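You operate a simulated robot arm through the tools that you are given. There is no shell and no other tool. Be economical: measure what you need, move in short steps, check, and stop when the job is done.

Carry out the task below with a simulated robot arm. There is one attempt and no reset: what you move stays moved.

JOB
Stand the polish brush in its cup and close both polish tins.
Fine: lid down, then turn its tab level.

The check looks at the end state, three seconds after you hand in, the way a careful person would. Anything else that was tipped, shoved, dropped, spilled or broken makes it a failure. Lids that push on must go on centred and level and be pressed home; caps that screw on are set level and turned clockwise until they are tight.

ROBOT AND FRAMES
A 6-joint arm with a two-finger parallel gripper, fixed in place. Base frame: the origin is at the foot of the arm, x ahead of it, y to its left, z up. Readings come in m, rad, newtons and seconds.
With the tool pointing down near the work surface it reaches from about 0.2 to 0.62 m from the base axis. Its first joint turns from -1.152 to 1.152 rad. Payload 2.7 kg.
The TCP is the grasp point between the finger pads, 0.023 m short of the fingertips. In the tool frame z runs along the fingers and y along their closing line. The gripper opens to 0.094 m. The fingers are 0.038 m wide and 0.01 m thick; the gripper's body (0.054 by 0.096 m) begins 0.039 m behind the TCP.
Orientation is that of the tool frame in the base frame, as a unit quaternion [w, x, y, z]. With the fingers straight down and closing along the base's y, the tool's x points along the base's -x, its y along +y and its z along -z.

CONTROLS
- The arm moves only by the tool nudge_tool. Its argument "motion" is one flat list of numbers, 7 for each row, row after row: the shift along the tool's x, y, z in units of 50 mm (1.0 is 50 mm), then the turn, a rotation vector about the tool's x, y, z in units of 4 degrees (1.0 is 4 degrees), then the finger opening in m, from 0 to 0.094. In form: [x, y, z, rx, ry, rz, hand, x, y, z, rx, ry, rz, hand, ...]. A call has 1 to 8 rows; each row shifts and turns the commanded pose from where the row before left it, along the tool's axes as they then stand. A call with a number of a shift or a turn outside -1 to 1 is refused whole. Rows are played at 5 a second. More than 0.05 m and 0.15 rad between two rows, or a gripper value outside its range, and nothing of the call is played. Where a pose cannot be reached the arm comes as near as it can. A force on the tool above 90 N (or 10 N above the force at the start of the call, whichever is more), or a blocked arm, ends the call early, and 0.2 s more pass. Each finger travels about 0.045 m/s and halts on what it meets, pressing with about 28 N; the grip force reading is that of the motor and also rises with nothing between the fingers. The clock runs only during rows and for 0.2 s after the last one: add rows that do not move to give the fingers time. It gives the time, the measured TCP pose, the force on the tool (base axes), the opening and the grip force at its end, in the units of the frame above (readings bear some noise), and new pictures: "show" is both (left out), scene, wrist or none.
- Cameras (640 x 400 px; columns grow to the right, rows downward): "scene" is fixed at [0.0904, -0.4485, 1.4236]; the picture's right is [0.59, -0.81, 0.00], its down [-0.36, -0.26, -0.89] and it looks along [0.73, 0.52, -0.45] (base axes); focal length 275 px, centre (320, 200). "wrist" rides on the gripper at [-0.039, 0, -0.044] in the tool frame; the picture's right is [0.00, -1.00, 0.00], its down [0.97, 0.00, -0.24] and it looks along [0.24, 0.00, 0.97] (tool axes); focal length 218 px, centre (320, 200). There is no depth. A picture from a camera that has moved, and an enlarged one, comes with that camera's place and axes in the base frame and with its lens. The place of the scene camera against the robot may be out by one fixed shift of up to 0.012 m in any direction.
- enlarge(camera, box): a new picture of the part [left, top, right, bottom] of that camera's present view, enlarged. The clock stands still meanwhile.
- finish_job(): hands the job in; it is judged then, once.

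Work in short steps. Places have to be worked out from the pictures, the camera data and where the tool is seen: move nearer, look again, correct. Check each grasp and each placing, and mend what went wrong. You have 120 turns and 150 pictures in all, those below and enlarged ones among them. Open the gripper and draw the arm clear of the work before you hand the job in, unless the task says otherwise; then end with one line.

The tools are called as name(argument=value, ...) on one line, values as JSON. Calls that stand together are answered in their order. nudge_tool: Moves the arm, as the interface text tells. Its arguments: {"type":"object","properties":{"motion":{"type":"array","items":{"type":"number"}},"show":{"type":"string","enum":["both","scene","wrist","none"]}},"required":["motion"]} The other tools are called the same way: enlarge (camera, box) takes an enlarged picture of a part of a camera's view; finish_job () hands the job in.

At the start:

```text
clock: 0.0
tool_pos: [0.3875, 0.0015, 1.2487]
tool_rot: [0.0, 0.0, 1.0, 0.0]
ft_force: [-0.6, -0.4, -0.2]
gripper_width: 0.0943
grasp_force: 0.2
```

scene: 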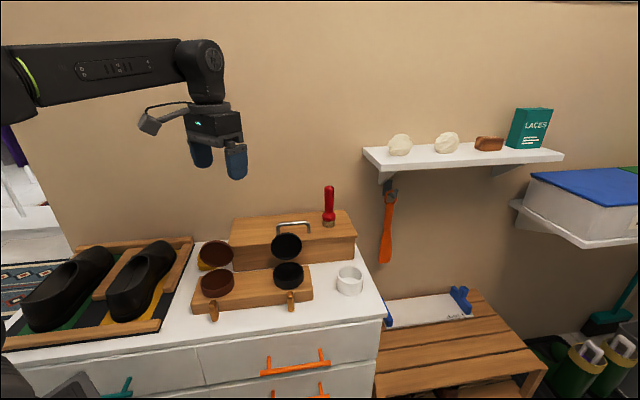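
wrist: 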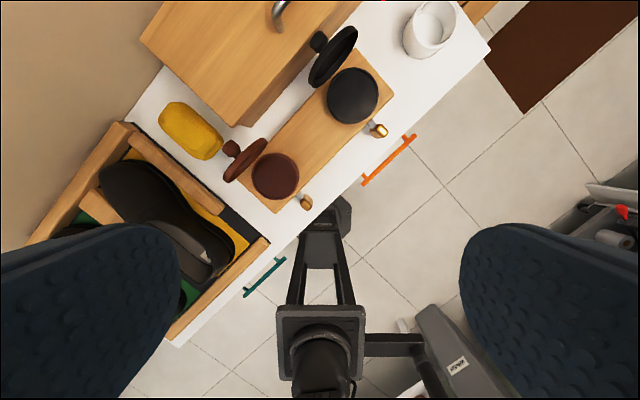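

I start by enlarging the views of the tins, the brush and the cup.

enlarge(camera="scene", box=[180, 170, 400, 330])

enlarge(camera="wrist", box=[140, 0, 500, 225])

```text
2.50 times, centred on (290, 250) of scene
camera zoom: at [0.0904, -0.4485, 1.4236], right [0.59, -0.81, 0.0], down [-0.36, -0.26, -0.89], along [0.73, 0.52, -0.45], focal length 689 px, centre (395, 75)
```

zoom: 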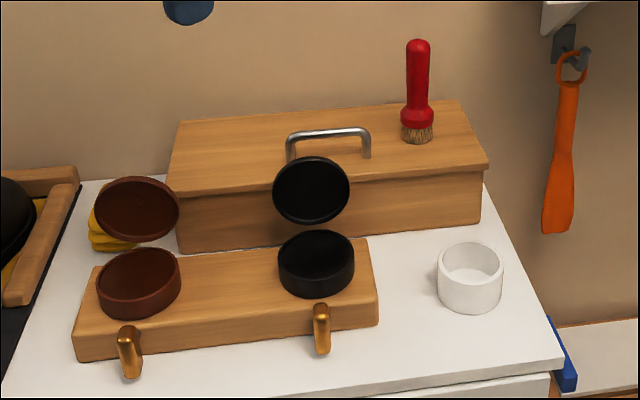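

```text
1.78 times, centred on (320, 112) of wrist
camera zoom: at [0.4269, 0.0011, 1.2917], right [0.0, -1.0, 0.0], down [-0.97, 0.0, 0.24], along [-0.24, 0.0, -0.97], focal length 388 px, centre (320, 356)
```

zoom: 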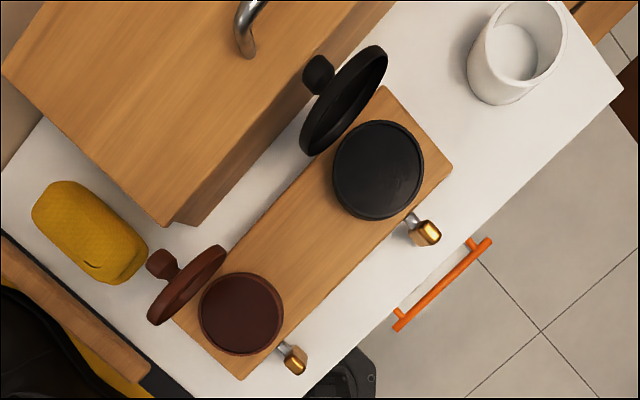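

The wrist and scene rays for the tins and cup meet near z≈0.92 and 0.88, lower than I expected. I move the camera forward and to the right at the same height for a second baseline.

nudge_tool(motion=[-0.6, -0.6, 0, 0, 0, 0, 0.094, -0.6, -0.6, 0, 0, 0, 0, 0.094, -0.6, -0.6, 0, 0, 0, 0, 0.094])

```text
clock: 0.8
tool_pos: [0.4796, -0.0897, 1.2491]
tool_rot: [0.0, 0.001, 1.0, -0.001]
ft_force: [1.4, 0.3, -0.7]
gripper_width: 0.094
grasp_force: 0.1
camera wrist: at [0.5184, -0.0906, 1.2917], right [0.0, -1.0, 0.0], down [-0.97, 0.0, 0.24], along [-0.24, 0.0, -0.97], focal length 218 px, centre (320, 200)
```

scene: 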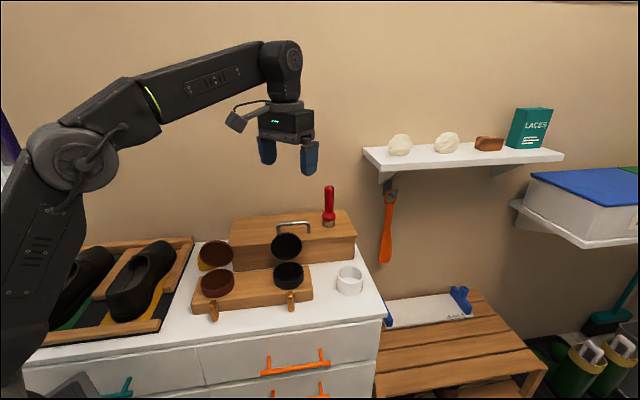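
wrist: 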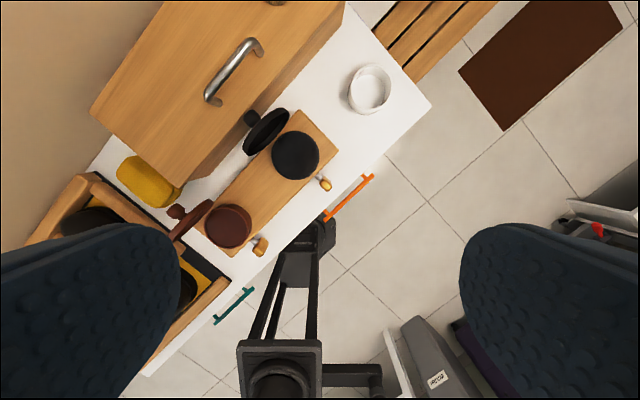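

Both wrist views agree with the scene camera: the black rim is near (0.504,-0.050,0.925) and the cup rim near (0.61,-0.176,0.89). I now look closely at the lids, tabs and brush.

enlarge(camera="scene", box=[260, 220, 330, 320])

enlarge(camera="scene", box=[190, 230, 260, 330])

enlarge(camera="wrist", box=[160, 80, 360, 280])

```text
4.00 times, centred on (295, 270) of scene
camera zoom: at [0.0904, -0.4485, 1.4236], right [0.59, -0.81, 0.0], down [-0.36, -0.26, -0.89], along [0.73, 0.52, -0.45], focal length 1102 px, centre (420, -80)
```

zoom: 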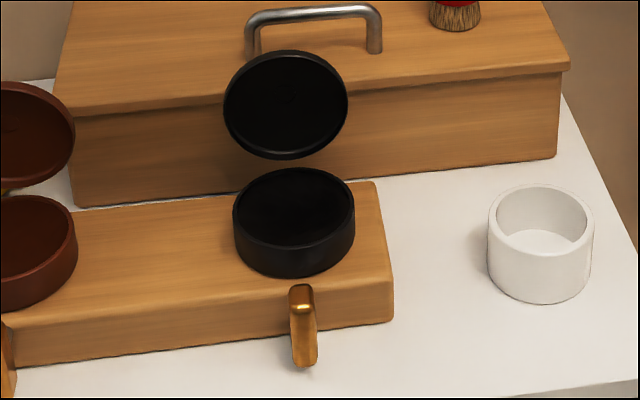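

```text
4.00 times, centred on (225, 280) of scene
camera zoom: at [0.0904, -0.4485, 1.4236], right [0.59, -0.81, 0.0], down [-0.36, -0.26, -0.89], along [0.73, 0.52, -0.45], focal length 1102 px, centre (700, -120)
```

zoom: 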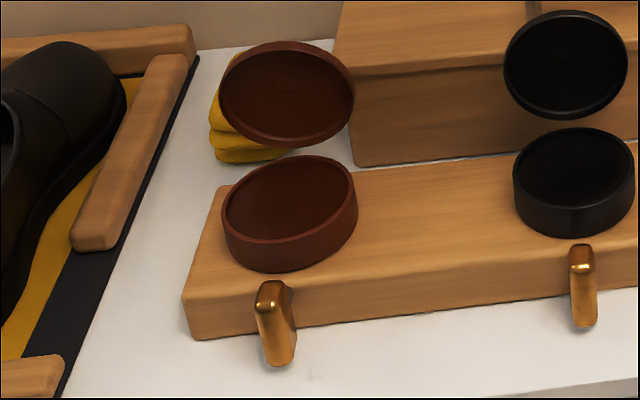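

```text
2.00 times, centred on (260, 180) of wrist
camera zoom: at [0.5184, -0.0906, 1.2917], right [0.0, -1.0, 0.0], down [-0.97, 0.0, 0.24], along [-0.24, 0.0, -0.97], focal length 436 px, centre (440, 240)
```

zoom: 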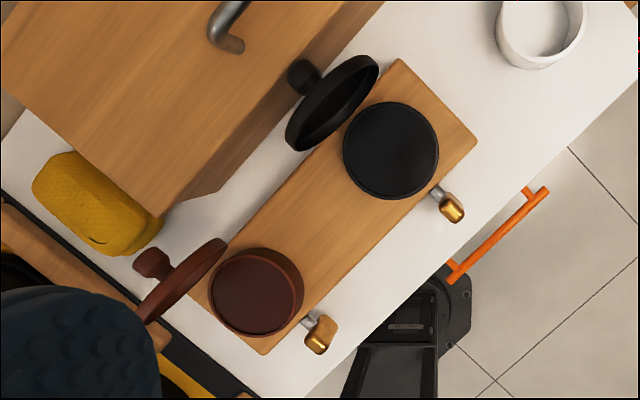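

The lids are hinged and stand about vertical, with the black lid's centre at about (0.537,-0.019,0.98). The box front lies close behind them. I turn the tool 45° so its closing line is square to the block, and close the fingers.

nudge_tool(motion=[0, 0, 0, 0, 0, 1, 0.0, 0, 0, 0, 0, 0, 1, 0.0, 0, 0, 0, 0, 0, 1, 0.0, 0, 0, 0, 0, 0, 1, 0.0, 0, 0, 0, 0, 0, 1, 0.0, 0, 0, 0, 0, 0, 1, 0.0, 0, 0, 0, 0, 0, 1, 0.0, 0, 0, 0, 0, 0, 1, 0.0], show="none")

nudge_tool(motion=[0, 0, 0, 0, 0, 1, 0.0, 0, 0, 0, 0, 0, 1, 0.0, 0, 0, 0, 0, 0, 1, 0.0, 0, 0, 0, 0, 0, 0.25, 0.0])

```text
clock: 2.6
tool_pos: [0.4775, -0.0887, 1.2491]
tool_rot: [0.0, 0.277, 0.961, 0.0]
ft_force: [0.2, -0.7, 0.6]
gripper_width: 0.0
grasp_force: 27.5
```

```text
clock: 3.6
tool_pos: [0.4773, -0.0891, 1.2486]
tool_rot: [0.0, 0.383, 0.924, 0.0]
ft_force: [0.6, -0.4, -0.3]
gripper_width: 0.0
grasp_force: 28.1
camera wrist: at [0.5055, -0.1162, 1.2918], right [-0.71, -0.71, 0.0], down [-0.69, 0.69, 0.24], along [-0.17, 0.17, -0.97], focal length 218 px, centre (320, 200)
```

scene: 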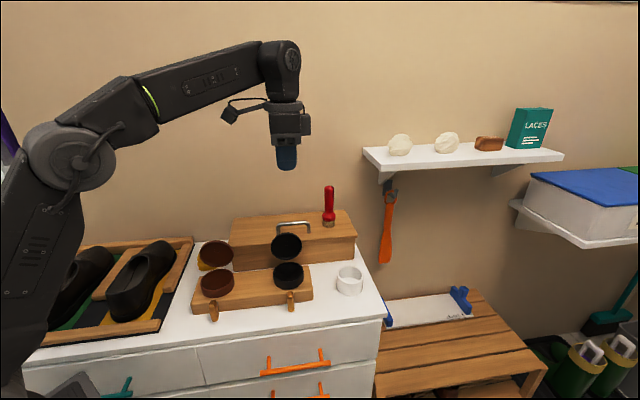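
wrist: 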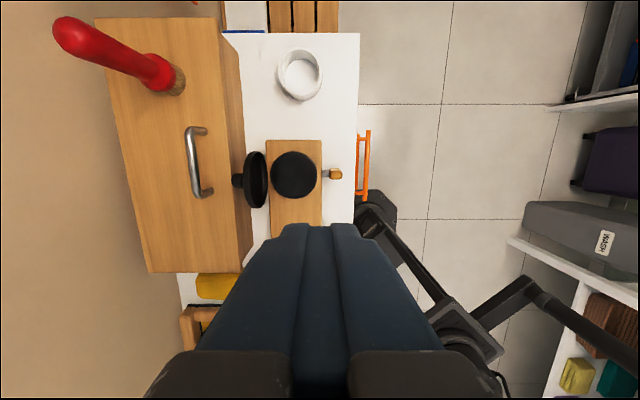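

With this aligned view I use p = (x+y)/√2 (to the back) and q = (x−y)/√2 (to the right). The black tin is at p=.320, q=.392. The top back of its lid is near p≈.378, z≈1.015, and the brush base is at (.710,-.035,.958). I go above and behind the black lid.

nudge_tool(motion=[0.05, 0.84, 0, 0, 0, 0, 0, 0.05, 0.84, 0, 0, 0, 0, 0, 0.06, 0.84, 0, 0, 0, 0, 0, 0, 0, 0.95, 0, 0, 0, 0, 0, 0, 0.95, 0, 0, 0, 0, 0, 0, 0.95, 0, 0, 0, 0, 0, 0, 0.75, 0, 0, 0, 0])

```text
clock: 5.2
tool_pos: [0.5358, 0.0048, 1.0532]
tool_rot: [0.002, 0.383, 0.924, 0.001]
ft_force: [-0.2, 1.0, 0.4]
gripper_width: 0.0
grasp_force: 28.2
out of reach, approached as far as the arm can: row 2, 3
camera wrist: at [0.5633, -0.023, 1.0955], right [-0.71, -0.71, 0.0], down [-0.69, 0.69, 0.24], along [-0.17, 0.17, -0.97], focal length 218 px, centre (320, 200)
```

scene: 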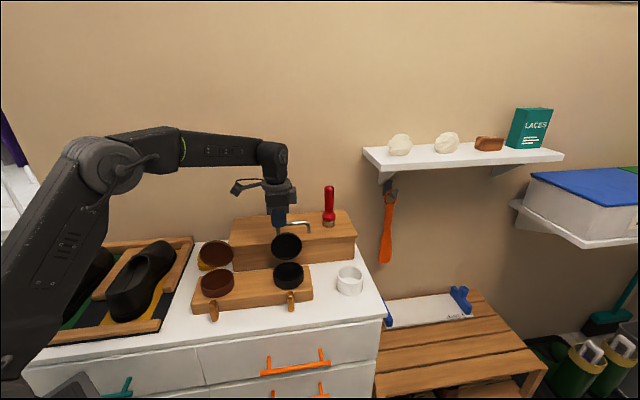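
wrist: 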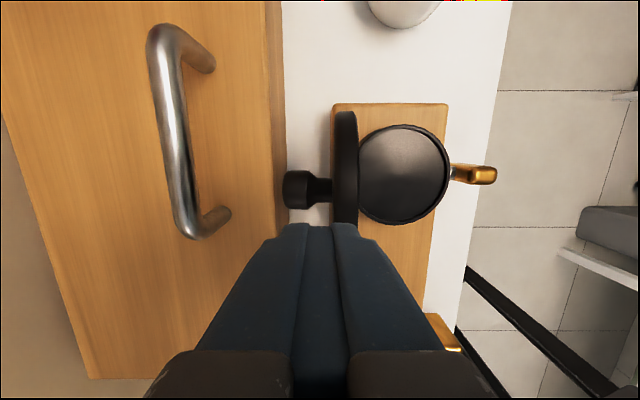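

The lid stands vertical with its back face at p≈.375, and the knob points to the box. The fingers are above it at p=.382, so I shift them back and right, then check.

nudge_tool(motion=[-0.15, 0.2, 0, 0, 0, 0, 0, -0.15, 0.18, 0, 0, 0, 0, 0, 0, 0, 0, 0, 0, 0, 0], show="wrist")

```text
clock: 6.0
tool_pos: [0.5591, 0.0081, 1.0519]
tool_rot: [-0.001, 0.382, 0.924, 0.0]
ft_force: [-0.4, 1.2, 0.7]
gripper_width: 0.0
grasp_force: 27.8
camera wrist: at [0.5867, -0.021, 1.0952], right [-0.71, -0.71, 0.0], down [-0.69, 0.69, 0.24], along [-0.17, 0.17, -0.97], focal length 218 px, centre (320, 200)
```

wrist: 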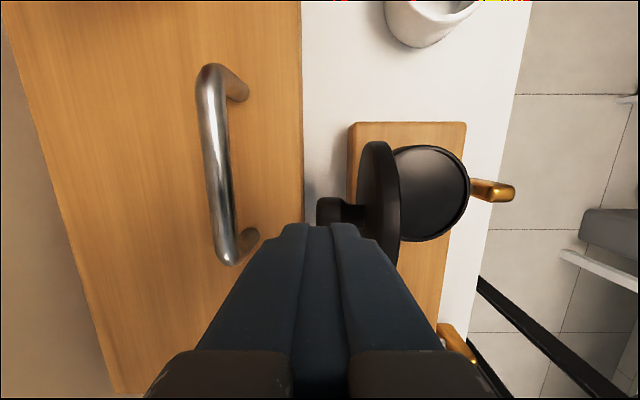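

The fingers are clear behind the lid (p .391–.411 against the lid back at ≈.38). I lower 35 mm, then push forward in short steps.

nudge_tool(motion=[0, 0, 0.35, 0, 0, 0, 0, 0, 0, 0.35, 0, 0, 0, 0, 0, -0.25, 0, 0, 0, 0, 0, 0, -0.25, 0, 0, 0, 0, 0])

```text
clock: 7.0
tool_pos: [0.5403, -0.011, 1.0165]
tool_rot: [0.0, 0.383, 0.924, 0.001]
ft_force: [-1.1, 0.3, 0.7]
gripper_width: 0.0
grasp_force: 28.2
camera wrist: at [0.569, -0.0392, 1.0591], right [-0.71, -0.71, 0.0], down [-0.69, 0.69, 0.24], along [-0.17, 0.17, -0.97], focal length 218 px, centre (320, 200)
```

scene: 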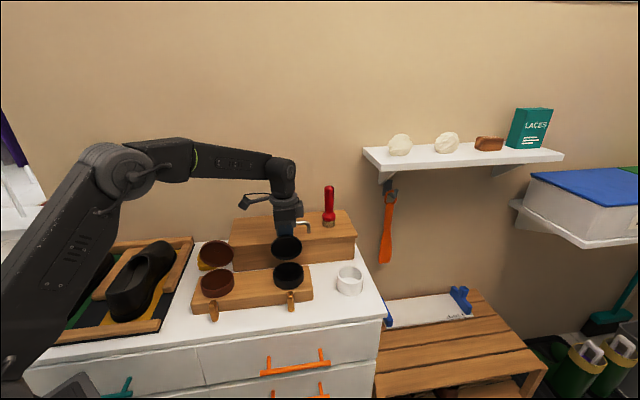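
wrist: 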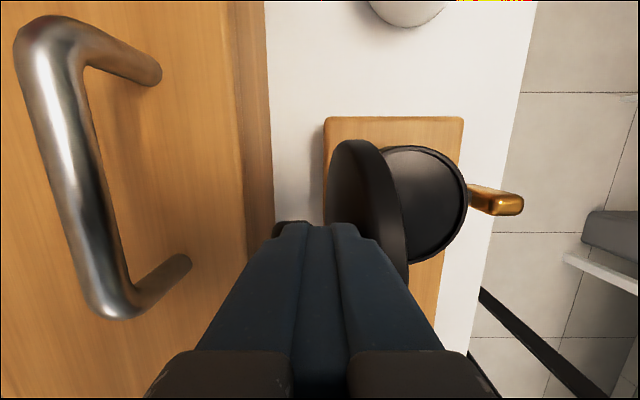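

The finger front is at about the lid back. I keep pushing forward, dropping slightly along the arc.

nudge_tool(motion=[0, -0.25, 0, 0, 0, 0, 0, 0, -0.25, 0, 0, 0, 0, 0, 0, -0.25, 0.1, 0, 0, 0, 0, 0, -0.25, 0.1, 0, 0, 0, 0])

```text
clock: 8.0
tool_pos: [0.5049, -0.0476, 1.0083]
tool_rot: [0.0, 0.383, 0.924, -0.001]
ft_force: [-15.9, -8.3, 30.3]
gripper_width: 0.0001
grasp_force: 28.2
camera wrist: at [0.5324, -0.0762, 1.0521], right [-0.71, -0.71, 0.0], down [-0.69, 0.69, 0.24], along [-0.17, 0.17, -0.97], focal length 218 px, centre (320, 200)
```

scene: 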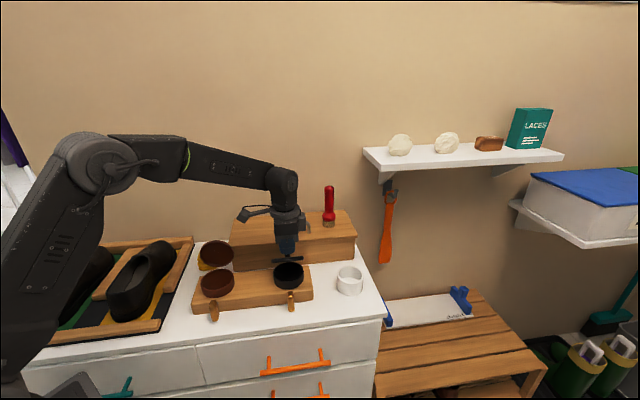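
wrist: 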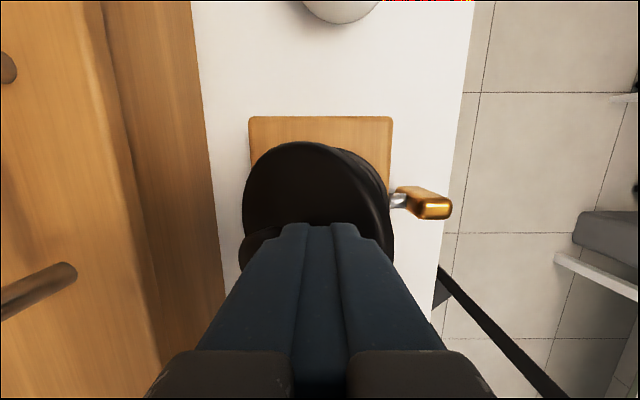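

The force has risen to about 30 N with the lid half down. I look closer before going on.

enlarge(camera="scene", box=[250, 210, 330, 310])

```text
4.00 times, centred on (290, 260) of scene
camera zoom: at [0.0894, -0.4487, 1.4236], right [0.59, -0.81, 0.0], down [-0.36, -0.26, -0.9], along [0.73, 0.52, -0.45], focal length 1102 px, centre (440, -40)
```

zoom: 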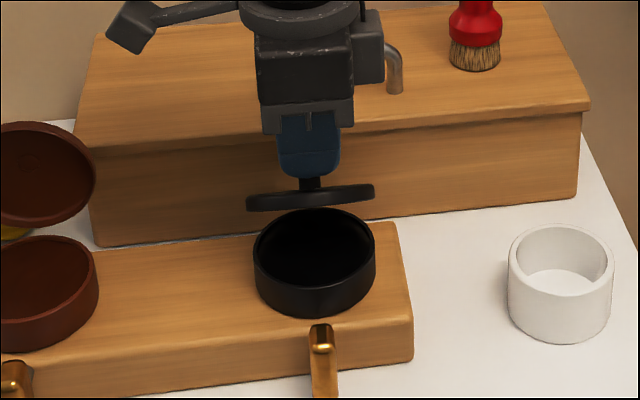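

The lid is about 30° from closed and the fingertips bear on its knob. I raise the tool to unload it and see whether the lid stays.

nudge_tool(motion=[0, 0, -0.4, 0, 0, 0, 0, 0, 0, -0.4, 0, 0, 0, 0, 0, 0, 0, 0, 0, 0, 0])

enlarge(camera="scene", box=[250, 210, 330, 310])

```text
clock: 8.8
tool_pos: [0.5052, -0.0459, 1.0464]
tool_rot: [0.0, 0.383, 0.924, 0.001]
ft_force: [-0.1, 0.4, 0.4]
gripper_width: 0.0
grasp_force: 28.2
camera wrist: at [0.5335, -0.0743, 1.0895], right [-0.71, -0.71, 0.0], down [-0.69, 0.69, 0.24], along [-0.17, 0.17, -0.97], focal length 218 px, centre (320, 200)
```

scene: 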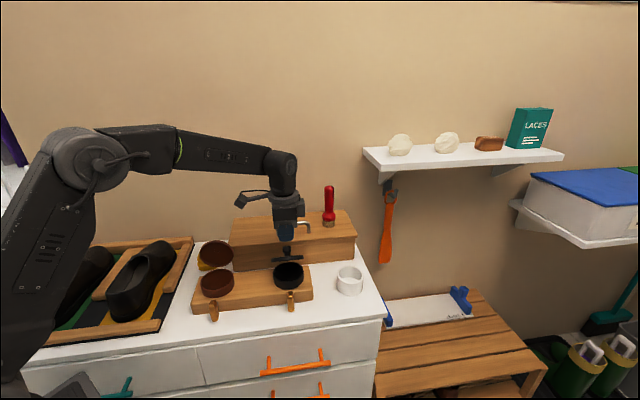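
wrist: 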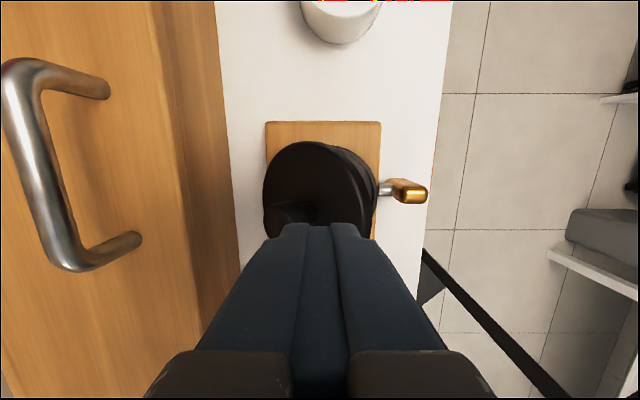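

```text
4.00 times, centred on (290, 260) of scene
camera zoom: at [0.0904, -0.4485, 1.4236], right [0.59, -0.81, 0.0], down [-0.36, -0.26, -0.89], along [0.73, 0.52, -0.45], focal length 1102 px, centre (440, -40)
```

zoom: 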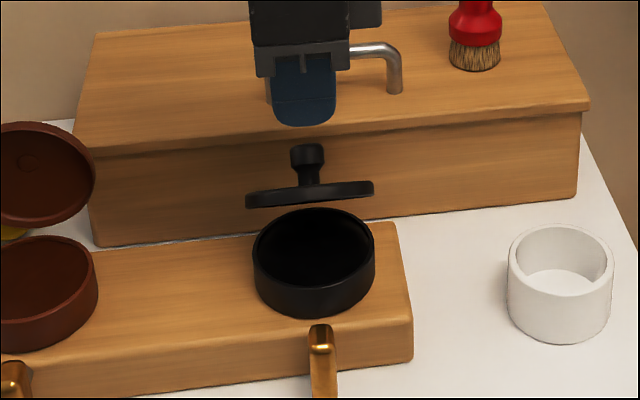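

The hinge has friction and the lid holds itself at about 30°. I move forward so the fingertips are over the lid's front part, clear of the knob, and press down gradually.

nudge_tool(motion=[0, -0.29, 0, 0, 0, 0, 0, 0, -0.29, 0, 0, 0, 0, 0, 0, 0, 0.3, 0, 0, 0, 0, 0, 0, 0.3, 0, 0, 0, 0, 0, 0, 0.3, 0, 0, 0, 0, 0, 0, 0.3, 0, 0, 0, 0], show="wrist")

enlarge(camera="scene", box=[250, 210, 330, 310])

```text
clock: 10.2
tool_pos: [0.4844, -0.0659, 0.9872]
tool_rot: [0.001, 0.384, 0.923, 0.001]
ft_force: [-0.6, -0.2, 0.4]
gripper_width: 0.0
grasp_force: 28.2
camera wrist: at [0.5125, -0.0947, 1.0299], right [-0.71, -0.71, 0.0], down [-0.69, 0.69, 0.24], along [-0.17, 0.17, -0.97], focal length 218 px, centre (320, 200)
```

wrist: 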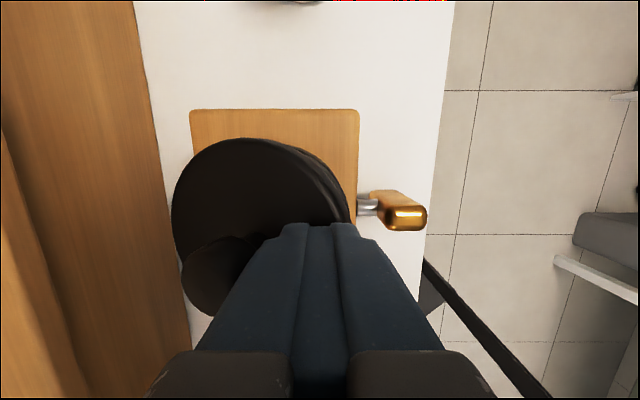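

```text
4.00 times, centred on (290, 260) of scene
camera zoom: at [0.0904, -0.4485, 1.4236], right [0.59, -0.81, 0.0], down [-0.36, -0.26, -0.89], along [0.73, 0.52, -0.45], focal length 1102 px, centre (440, -40)
```

zoom: 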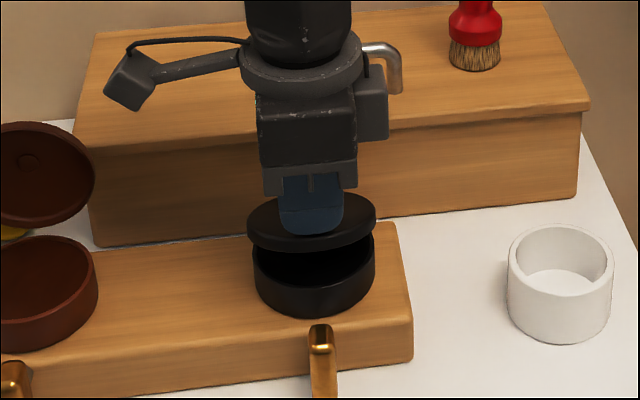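

Works well; the lid is closing. I continue pressing in small steps.

nudge_tool(motion=[0, 0, 0.2, 0, 0, 0, 0, 0, 0, 0.2, 0, 0, 0, 0, 0, 0, 0.15, 0, 0, 0, 0], show="none")

enlarge(camera="scene", box=[250, 210, 330, 310])

```text
clock: 11.0
tool_pos: [0.4802, -0.071, 0.9619]
tool_rot: [-0.002, 0.384, 0.923, -0.003]
ft_force: [-34.2, -27.1, 28.3]
gripper_width: 0.0
grasp_force: 28.2
```

```text
4.00 times, centred on (290, 260) of scene
camera zoom: at [0.089, -0.4492, 1.4234], right [0.59, -0.81, 0.0], down [-0.36, -0.26, -0.9], along [0.73, 0.52, -0.45], focal length 1102 px, centre (440, -40)
```

zoom: 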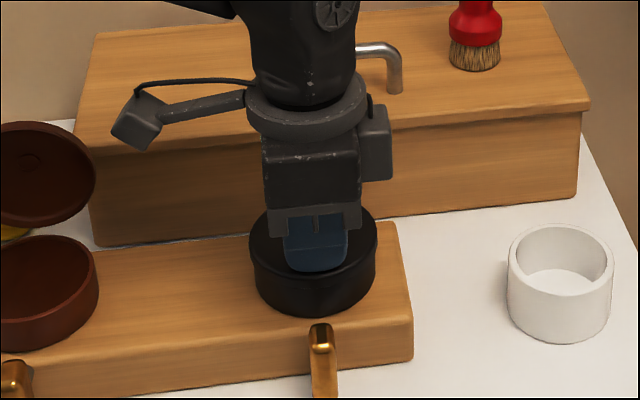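

The lid looks nearly shut, but the knob is wedging sideways against the fingers. I lift off and view.

nudge_tool(motion=[0, -0.1, -0.1, 0, 0, 0, 0, 0, 0, -0.6, 0, 0, 0, 0, 0, 0, -0.8, 0, 0, 0, 0, 0, 0, 0, 0, 0, 0, 0])

enlarge(camera="scene", box=[250, 210, 330, 310])

```text
clock: 12.0
tool_pos: [0.4812, -0.0694, 1.033]
tool_rot: [0.001, 0.382, 0.924, 0.0]
ft_force: [0.9, -0.6, -0.4]
gripper_width: 0.0001
grasp_force: 28.2
camera wrist: at [0.5094, -0.0982, 1.0761], right [-0.71, -0.71, 0.0], down [-0.69, 0.69, 0.24], along [-0.17, 0.17, -0.97], focal length 218 px, centre (320, 200)
```

scene: 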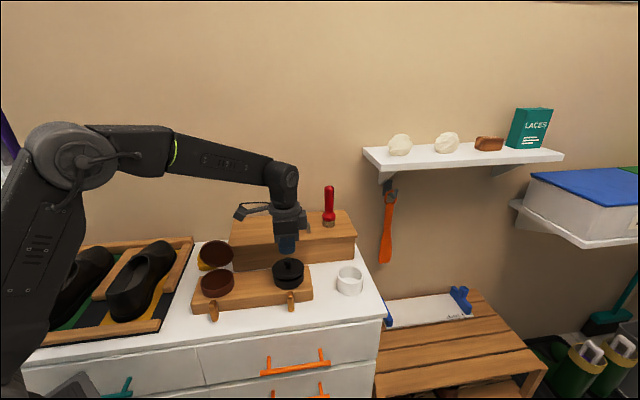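
wrist: 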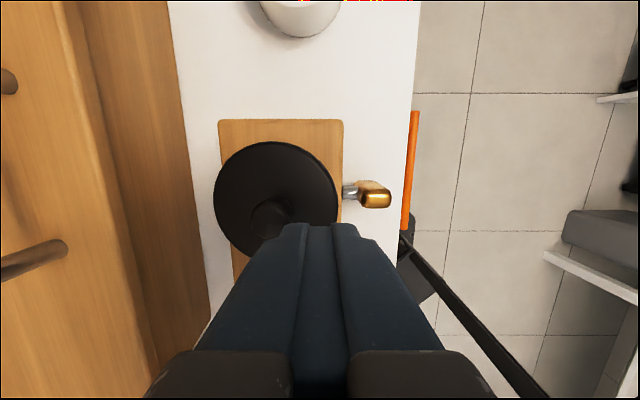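

```text
4.00 times, centred on (290, 260) of scene
camera zoom: at [0.0904, -0.4485, 1.4236], right [0.59, -0.81, 0.0], down [-0.36, -0.26, -0.89], along [0.73, 0.52, -0.45], focal length 1102 px, centre (440, -40)
```

zoom: 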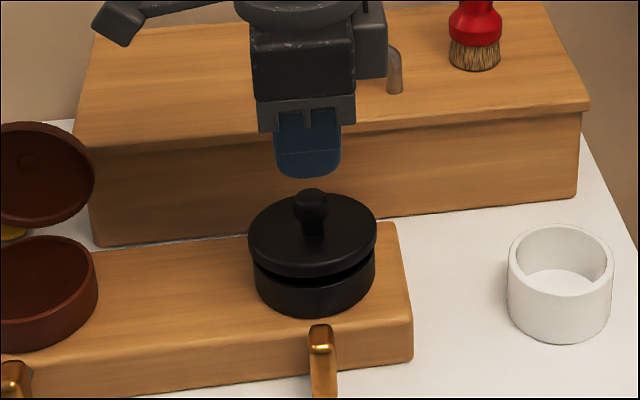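

A small gap remains, about 8°. I press on top of the knob, nearly centred, in small steps.

nudge_tool(motion=[0, 0.25, 0, 0, 0, 0, 0, 0, 0.25, 0, 0, 0, 0, 0, 0, 0, 0.4, 0, 0, 0, 0, 0, 0, 0.3, 0, 0, 0, 0, 0, 0, 0.2, 0, 0, 0, 0], show="none")

enlarge(camera="scene", box=[250, 210, 330, 310])

```text
clock: 13.2
tool_pos: [0.4995, -0.0513, 0.9877]
tool_rot: [-0.001, 0.383, 0.924, 0.0]
ft_force: [-0.8, -0.6, 0.7]
gripper_width: 0.0
grasp_force: 28.2
```

```text
4.00 times, centred on (290, 260) of scene
camera zoom: at [0.0904, -0.4485, 1.4236], right [0.59, -0.81, 0.0], down [-0.36, -0.26, -0.89], along [0.73, 0.52, -0.45], focal length 1102 px, centre (440, -40)
```

zoom: 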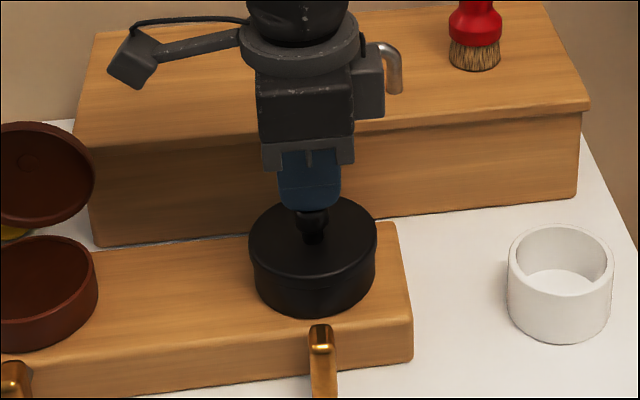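

The lid now looks closed and there is little force yet. I press a little further to seat it.

nudge_tool(motion=[0, 0, 0.06, 0, 0, 0, 0, 0, 0, 0.06, 0, 0, 0, 0, 0, 0, 0.06, 0, 0, 0, 0], show="none")

nudge_tool(motion=[0, 0, -0.5, 0, 0, 0, 0, 0, 0, -0.9, 0, 0, 0, 0], show="wrist")

enlarge(camera="scene", box=[250, 210, 330, 310])

```text
clock: 14.0
tool_pos: [0.4979, -0.0526, 0.9879]
tool_rot: [0.005, 0.382, 0.924, 0.002]
ft_force: [-24.6, -0.5, 64.0]
gripper_width: 0.0
grasp_force: 27.5
```

```text
clock: 14.6
tool_pos: [0.4975, -0.0509, 1.0501]
tool_rot: [-0.001, 0.383, 0.924, 0.001]
ft_force: [0.8, -0.1, 0.5]
gripper_width: 0.0
grasp_force: 28.2
camera wrist: at [0.5262, -0.0788, 1.0927], right [-0.71, -0.71, 0.0], down [-0.69, 0.69, 0.24], along [-0.17, 0.17, -0.97], focal length 218 px, centre (320, 200)
```

wrist: 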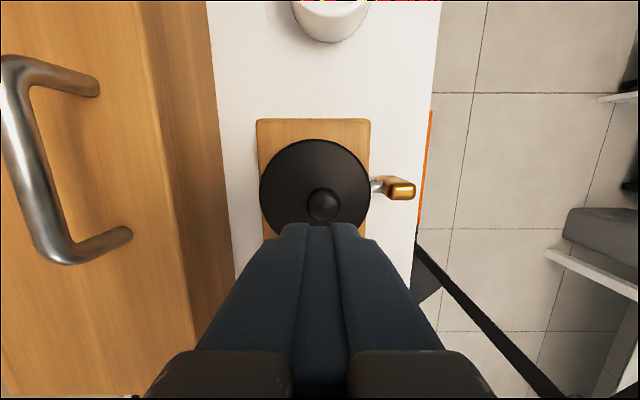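

```text
4.00 times, centred on (290, 260) of scene
camera zoom: at [0.0904, -0.4485, 1.4236], right [0.59, -0.81, 0.0], down [-0.36, -0.26, -0.89], along [0.73, 0.52, -0.45], focal length 1102 px, centre (440, -40)
```

zoom: 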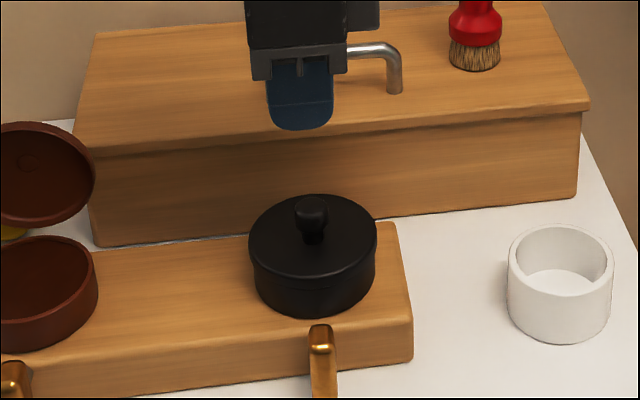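

The black lid is seated. Next is the red tin, at p≈.321, q≈.210. I repeat the move behind its lid, going high first.

nudge_tool(motion=[0, 0, -0.8, 0, 0, 0, 0, 0.9, 0.45, 0, 0, 0, 0, 0, 0.9, 0.45, 0, 0, 0, 0, 0, 0.9, 0.45, 0, 0, 0, 0, 0, 0.87, 0.4, 0, 0, 0, 0, 0, 0, 0, 0.75, 0, 0, 0, 0])

```text
refused: row 2 steps farther than a row can; nothing moved
```

nudge_tool(motion=[0, 0, -0.8, 0, 0, 0, 0, 0.72, 0.34, 0, 0, 0, 0, 0, 0.72, 0.34, 0, 0, 0, 0, 0, 0.72, 0.34, 0, 0, 0, 0, 0, 0.72, 0.34, 0, 0, 0, 0, 0, 0.69, 0.34, 0, 0, 0, 0, 0, 0, 0, 0.75, 0, 0, 0, 0])

```text
clock: 16.2
tool_pos: [0.4345, 0.1334, 1.0539]
tool_rot: [0.0, 0.382, 0.924, 0.0]
ft_force: [-0.2, -0.5, -0.2]
gripper_width: 0.0
grasp_force: 28.2
camera wrist: at [0.4622, 0.1056, 1.0965], right [-0.71, -0.71, 0.0], down [-0.69, 0.69, 0.24], along [-0.17, 0.17, -0.97], focal length 218 px, centre (320, 200)
```

scene: 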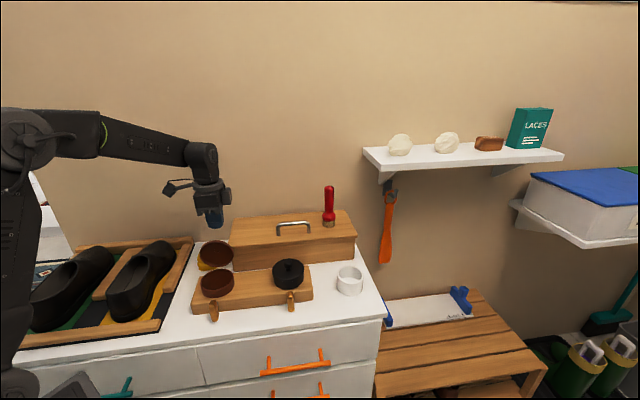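
wrist: 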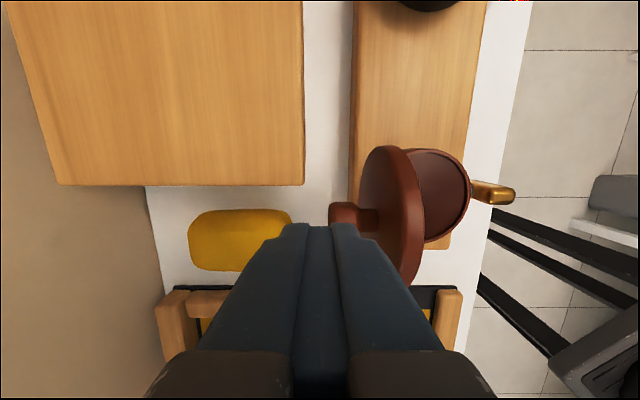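

Same geometry here. I lower 35 mm behind the red lid and push forward in steps.

nudge_tool(motion=[0.1, 0, 0.35, 0, 0, 0, 0, 0, 0, 0.33, 0, 0, 0, 0, 0, -0.25, 0, 0, 0, 0, 0, 0, -0.25, 0, 0, 0, 0, 0, 0, -0.25, 0, 0, 0, 0, 0, 0, -0.25, 0, 0, 0, 0, 0, 0, -0.25, 0, 0, 0, 0, 0])

enlarge(camera="scene", box=[180, 220, 260, 320])

```text
clock: 17.8
tool_pos: [0.3855, 0.094, 1.0198]
tool_rot: [0.001, 0.383, 0.924, 0.0]
ft_force: [0.3, 0.5, 0.5]
gripper_width: 0.0
grasp_force: 28.3
camera wrist: at [0.4128, 0.0655, 1.0621], right [-0.71, -0.71, 0.0], down [-0.69, 0.69, 0.24], along [-0.17, 0.17, -0.97], focal length 218 px, centre (320, 200)
```

scene: 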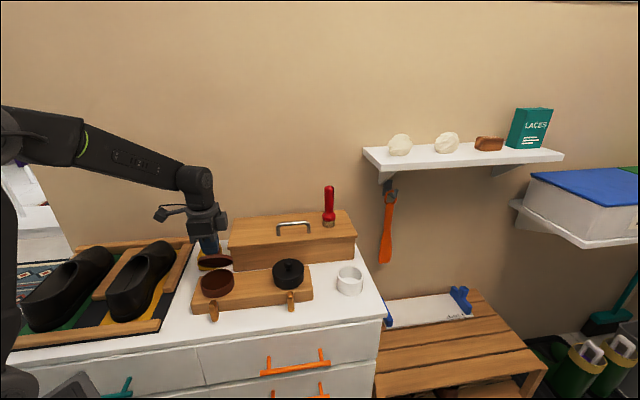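
wrist: 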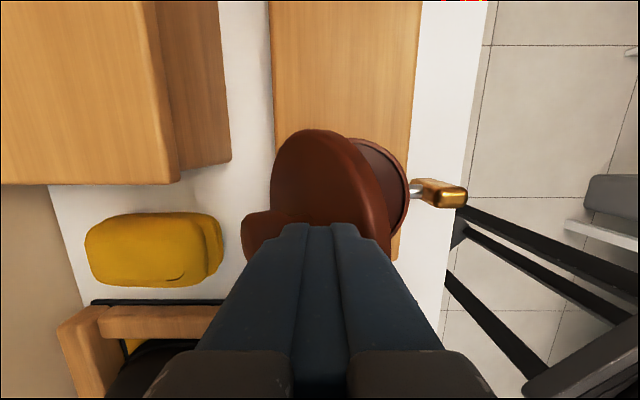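

```text
4.00 times, centred on (220, 270) of scene
camera zoom: at [0.0904, -0.4485, 1.4236], right [0.59, -0.81, 0.0], down [-0.36, -0.26, -0.89], along [0.73, 0.52, -0.45], focal length 1102 px, centre (720, -80)
```

zoom: 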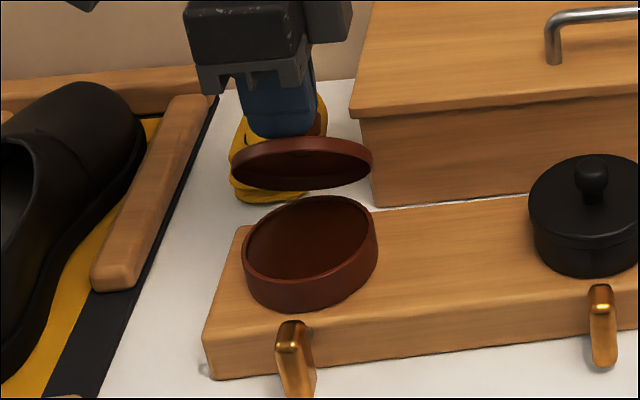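

The red lid is at about 45° with no jam. I lift, move the fingertips over its front rim, and press down while moving slightly forward.

nudge_tool(motion=[0, 0, -0.5, 0, 0, 0, 0, 0, -0.33, 0, 0, 0, 0, 0, 0, -0.33, 0, 0, 0, 0, 0, 0, 0, 0.4, 0, 0, 0, 0, 0, 0, 0.3, 0, 0, 0, 0, 0, -0.06, 0.3, 0, 0, 0, 0, 0, -0.06, 0.3, 0, 0, 0, 0])

enlarge(camera="scene", box=[180, 220, 260, 320])

```text
clock: 19.1
tool_pos: [0.3549, 0.0631, 1.0123]
tool_rot: [-0.005, 0.384, 0.923, -0.01]
ft_force: [-22.6, -12.5, 24.4]
gripper_width: 0.0001
grasp_force: 28.1
stopped in row 6: the force on the tool passed its limit (the readings are from after the stop); the commanded pose is now the measured one
camera wrist: at [0.3838, 0.0363, 1.0557], right [-0.71, -0.71, 0.02], down [-0.68, 0.69, 0.24], along [-0.19, 0.16, -0.97], focal length 218 px, centre (320, 200)
```

scene: 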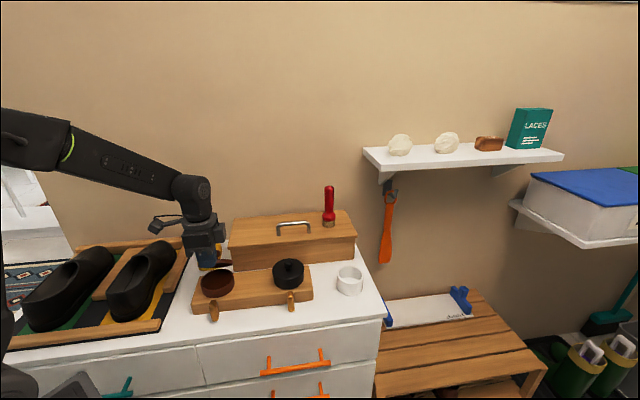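
wrist: 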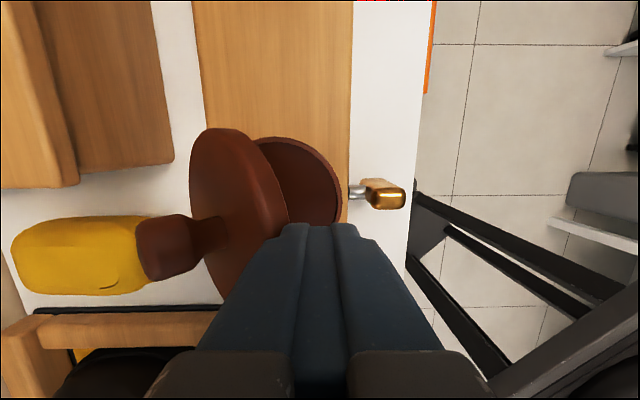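

```text
4.00 times, centred on (220, 270) of scene
camera zoom: at [0.0895, -0.4489, 1.4235], right [0.59, -0.81, 0.0], down [-0.36, -0.26, -0.9], along [0.73, 0.52, -0.45], focal length 1102 px, centre (720, -80)
```

zoom: 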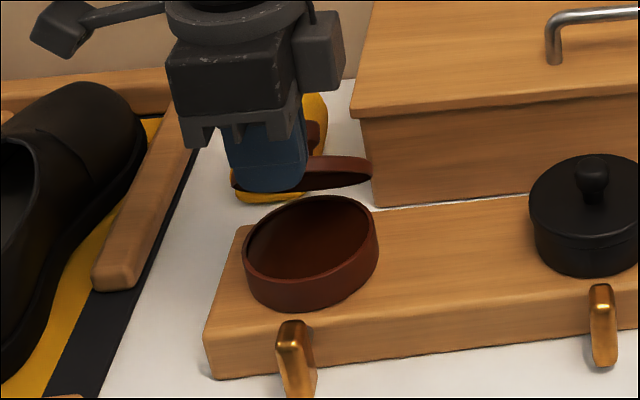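

The fingers came down in front of the steeper lid, on its inner edge. I lift off straight up.

nudge_tool(motion=[0, 0, -0.5, 0, 0, 0, 0, 0, 0, -0.5, 0, 0, 0, 0, 0, 0, 0, 0, 0, 0, 0])

enlarge(camera="scene", box=[180, 220, 260, 320])

```text
clock: 19.9
tool_pos: [0.3567, 0.0669, 1.061]
tool_rot: [-0.005, 0.383, 0.924, -0.007]
ft_force: [-0.3, -0.2, -0.3]
gripper_width: 0.0
grasp_force: 28.5
camera wrist: at [0.3854, 0.0388, 1.1043], right [-0.71, -0.71, 0.02], down [-0.68, 0.69, 0.24], along [-0.18, 0.16, -0.97], focal length 218 px, centre (320, 200)
```

scene: 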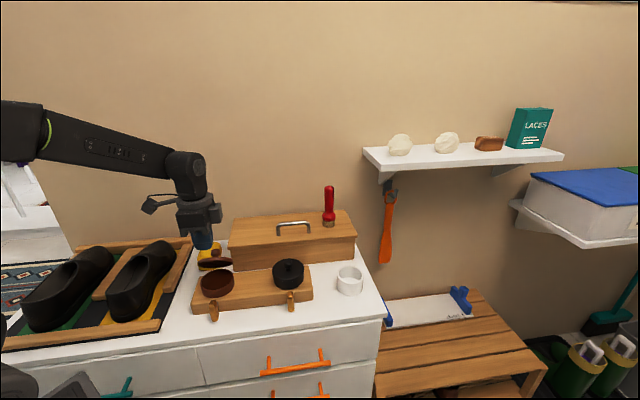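
wrist: 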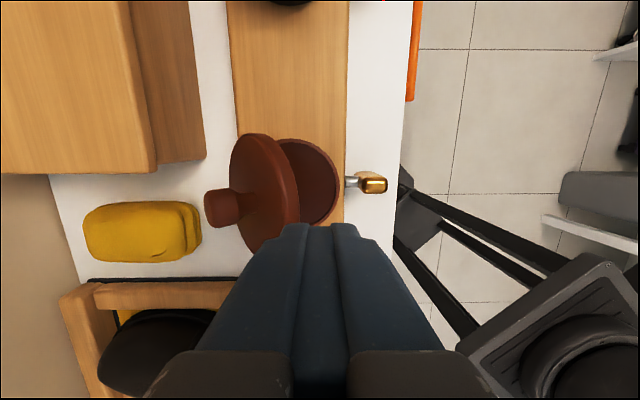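

```text
4.00 times, centred on (220, 270) of scene
camera zoom: at [0.0904, -0.4485, 1.4236], right [0.59, -0.81, 0.0], down [-0.36, -0.26, -0.89], along [0.73, 0.52, -0.45], focal length 1102 px, centre (720, -80)
```

zoom: 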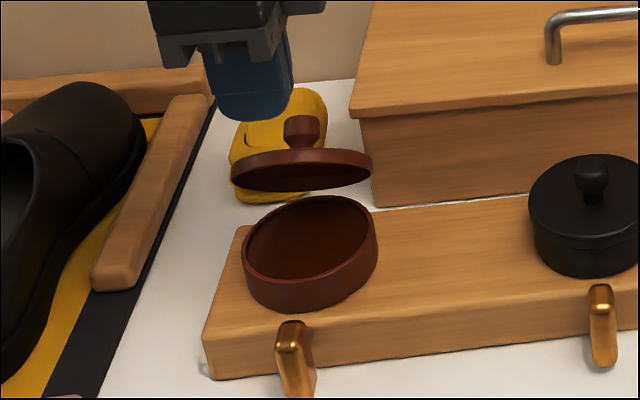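

The lid is still at about 45°. I go back over its outer face at p≈.328 and push down and forward from behind.

nudge_tool(motion=[-0.1, 0.28, 0, 0, 0, 0, 0, 0, 0.29, 0, 0, 0, 0, 0, 0, 0, 0.6, 0, 0, 0, 0, 0, -0.1, 0.2, 0, 0, 0, 0, 0, -0.1, 0.2, 0, 0, 0, 0, 0, -0.1, 0.2, 0, 0, 0, 0], show="none")

enlarge(camera="scene", box=[180, 220, 260, 320])

```text
clock: 21.3
tool_pos: [0.3718, 0.0715, 1.0007]
tool_rot: [-0.005, 0.383, 0.924, -0.006]
ft_force: [0.6, -0.3, 0.8]
gripper_width: 0.0002
grasp_force: 27.8
```

```text
4.00 times, centred on (220, 270) of scene
camera zoom: at [0.0905, -0.4485, 1.4236], right [0.59, -0.81, 0.0], down [-0.36, -0.26, -0.89], along [0.73, 0.52, -0.45], focal length 1102 px, centre (720, -80)
```

zoom: 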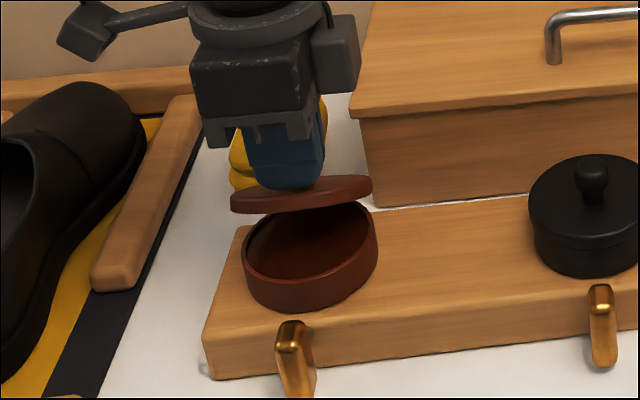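

The lid is now at about 25°. I lift slightly, shift forward to the front part and press down.

nudge_tool(motion=[0, 0, -0.25, 0, 0, 0, 0, 0, -0.36, 0, 0, 0, 0, 0, 0, 0, 0.35, 0, 0, 0, 0, 0, 0, 0.25, 0, 0, 0, 0, 0, 0, 0.2, 0, 0, 0, 0], show="none")

enlarge(camera="scene", box=[180, 220, 260, 320])

```text
clock: 22.5
tool_pos: [0.3568, 0.0586, 0.9737]
tool_rot: [-0.004, 0.383, 0.924, -0.008]
ft_force: [0.6, -0.6, -0.4]
gripper_width: 0.0
grasp_force: 28.0
```

```text
4.00 times, centred on (220, 270) of scene
camera zoom: at [0.0904, -0.4485, 1.4236], right [0.59, -0.81, 0.0], down [-0.36, -0.26, -0.89], along [0.73, 0.52, -0.45], focal length 1102 px, centre (720, -80)
```

zoom: 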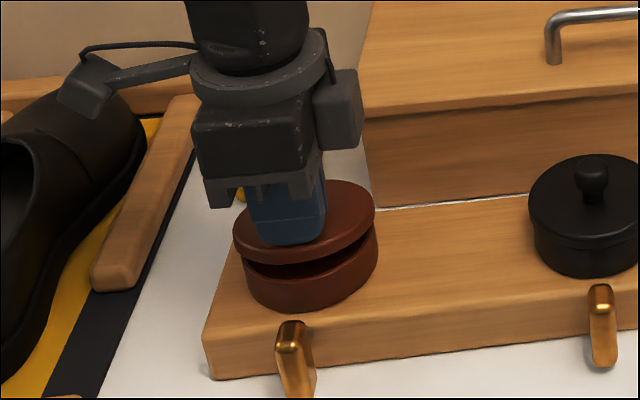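

The red lid is nearly shut. I lift, move over its knob and press it home as with the black one.

nudge_tool(motion=[0, 0, -0.9, 0, 0, 0, 0, 0, 0.25, 0, 0, 0, 0, 0, 0, 0.23, 0, 0, 0, 0, 0, 0, 0, 0.4, 0, 0, 0, 0, 0, 0, 0.2, 0, 0, 0, 0, 0, 0, 0.06, 0, 0, 0, 0, 0, 0, 0.04, 0, 0, 0, 0], show="none")

enlarge(camera="scene", box=[180, 220, 260, 320])

```text
clock: 24.1
tool_pos: [0.3737, 0.0741, 0.9871]
tool_rot: [-0.003, 0.384, 0.923, -0.007]
ft_force: [-27.2, -6.6, 58.1]
gripper_width: 0.0
grasp_force: 27.8
```

```text
4.00 times, centred on (220, 270) of scene
camera zoom: at [0.089, -0.4489, 1.4236], right [0.59, -0.81, 0.0], down [-0.36, -0.26, -0.9], along [0.73, 0.52, -0.45], focal length 1102 px, centre (720, -80)
```

zoom: 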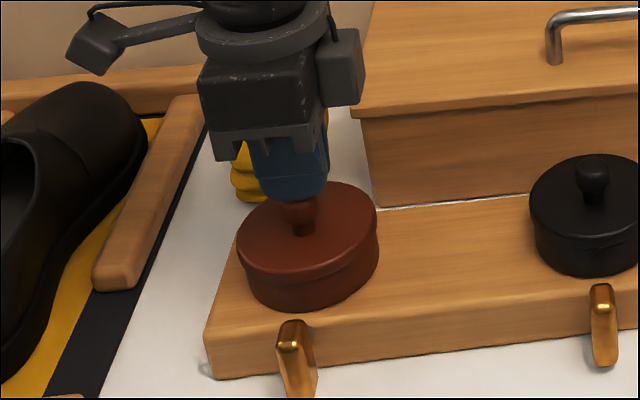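

Both lids are closed. I lift away and come in front of the block, then tilt the fingers toward horizontal, pointing at the black tab.

nudge_tool(motion=[0, 0, -0.95, 0, 0, 0, 0, 0, 0, -0.95, 0, 0, 0, 0, 0, 0, -0.95, 0, 0, 0, 0, -0.7, -0.65, 0, 0, 0, 0, 0, -0.7, -0.65, 0, 0, 0, 0, 0, -0.7, -0.65, 0, 0, 0, 0, 0, -0.7, -0.65, 0, 0, 0, 0, 0, -0.7, -0.65, 0, 0, 0, 0, 0], show="none")

nudge_tool(motion=[0, 0, 0, -1, 0, 0, 0, 0, 0, 0, -1, 0, 0, 0, 0, 0, 0, -1, 0, 0, 0, 0, 0, 0, -1, 0, 0, 0, 0, 0, 0, -1, 0, 0, 0, 0, 0, 0, -1, 0, 0, 0, 0, 0, 0, -1, 0, 0, 0, 0, 0, 0, -1, 0, 0, 0])

```text
clock: 25.9
tool_pos: [0.3828, -0.1643, 1.1298]
tool_rot: [-0.005, 0.383, 0.924, -0.007]
ft_force: [0.6, -0.2, 0.0]
gripper_width: 0.0
grasp_force: 28.0
```

```text
clock: 27.7
tool_pos: [0.384, -0.162, 1.1283]
tool_rot: [0.102, 0.369, 0.89, 0.247]
ft_force: [-0.2, -0.2, -0.2]
gripper_width: 0.0
grasp_force: 28.2
camera wrist: at [0.3964, -0.2064, 1.1652], right [-0.61, -0.6, -0.52], down [-0.77, 0.6, 0.21], along [0.18, 0.52, -0.83], focal length 218 px, centre (320, 200)
```

scene: 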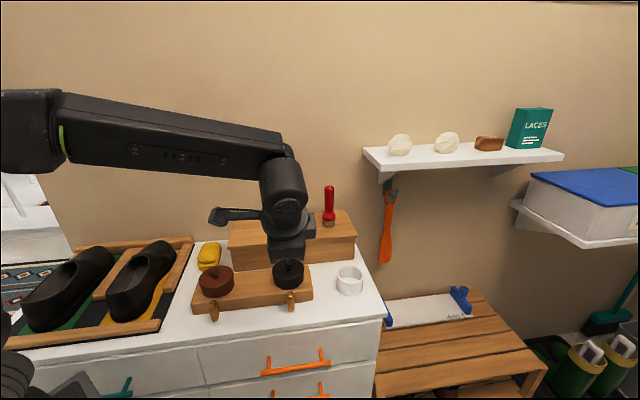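
wrist: 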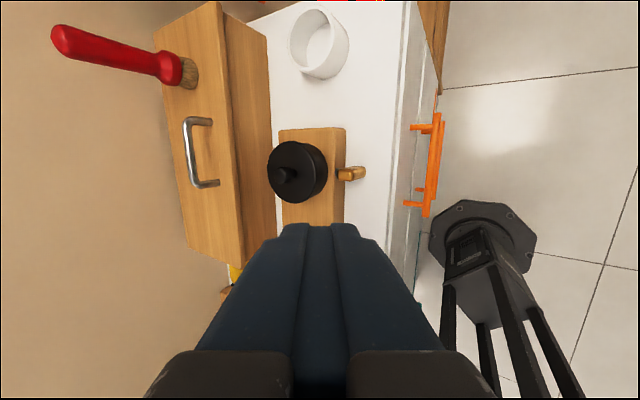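

Tilting works so far. I continue for 32° more.

nudge_tool(motion=[0, 0, 0, -1, 0, 0, 0, 0, 0, 0, -1, 0, 0, 0, 0, 0, 0, -1, 0, 0, 0, 0, 0, 0, -1, 0, 0, 0, 0, 0, 0, -1, 0, 0, 0, 0, 0, 0, -1, 0, 0, 0, 0, 0, 0, -1, 0, 0, 0, 0, 0, 0, -1, 0, 0, 0])

```text
clock: 29.5
tool_pos: [0.3853, -0.1615, 1.1282]
tool_rot: [0.2, 0.327, 0.787, 0.483]
ft_force: [0.1, 0.6, -0.1]
gripper_width: 0.0002
grasp_force: 28.1
camera wrist: at [0.3849, -0.2175, 1.1479], right [-0.32, -0.32, -0.89], down [-0.84, 0.54, 0.11], along [0.44, 0.78, -0.44], focal length 218 px, centre (320, 200)
```

scene: 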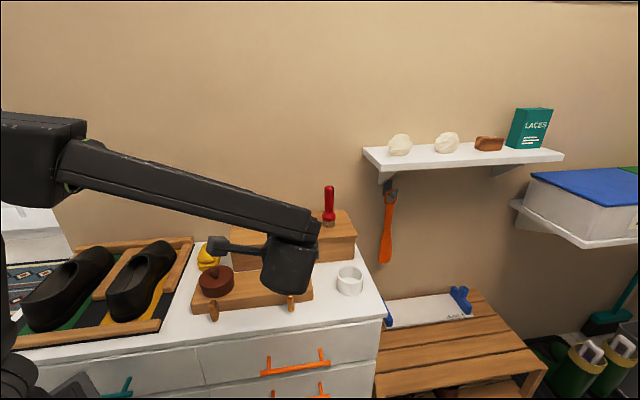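
wrist: 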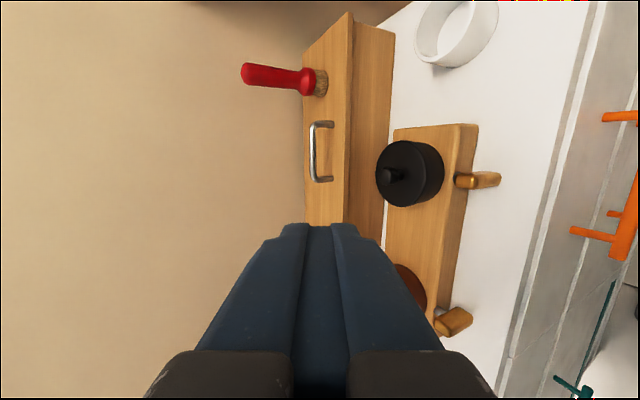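

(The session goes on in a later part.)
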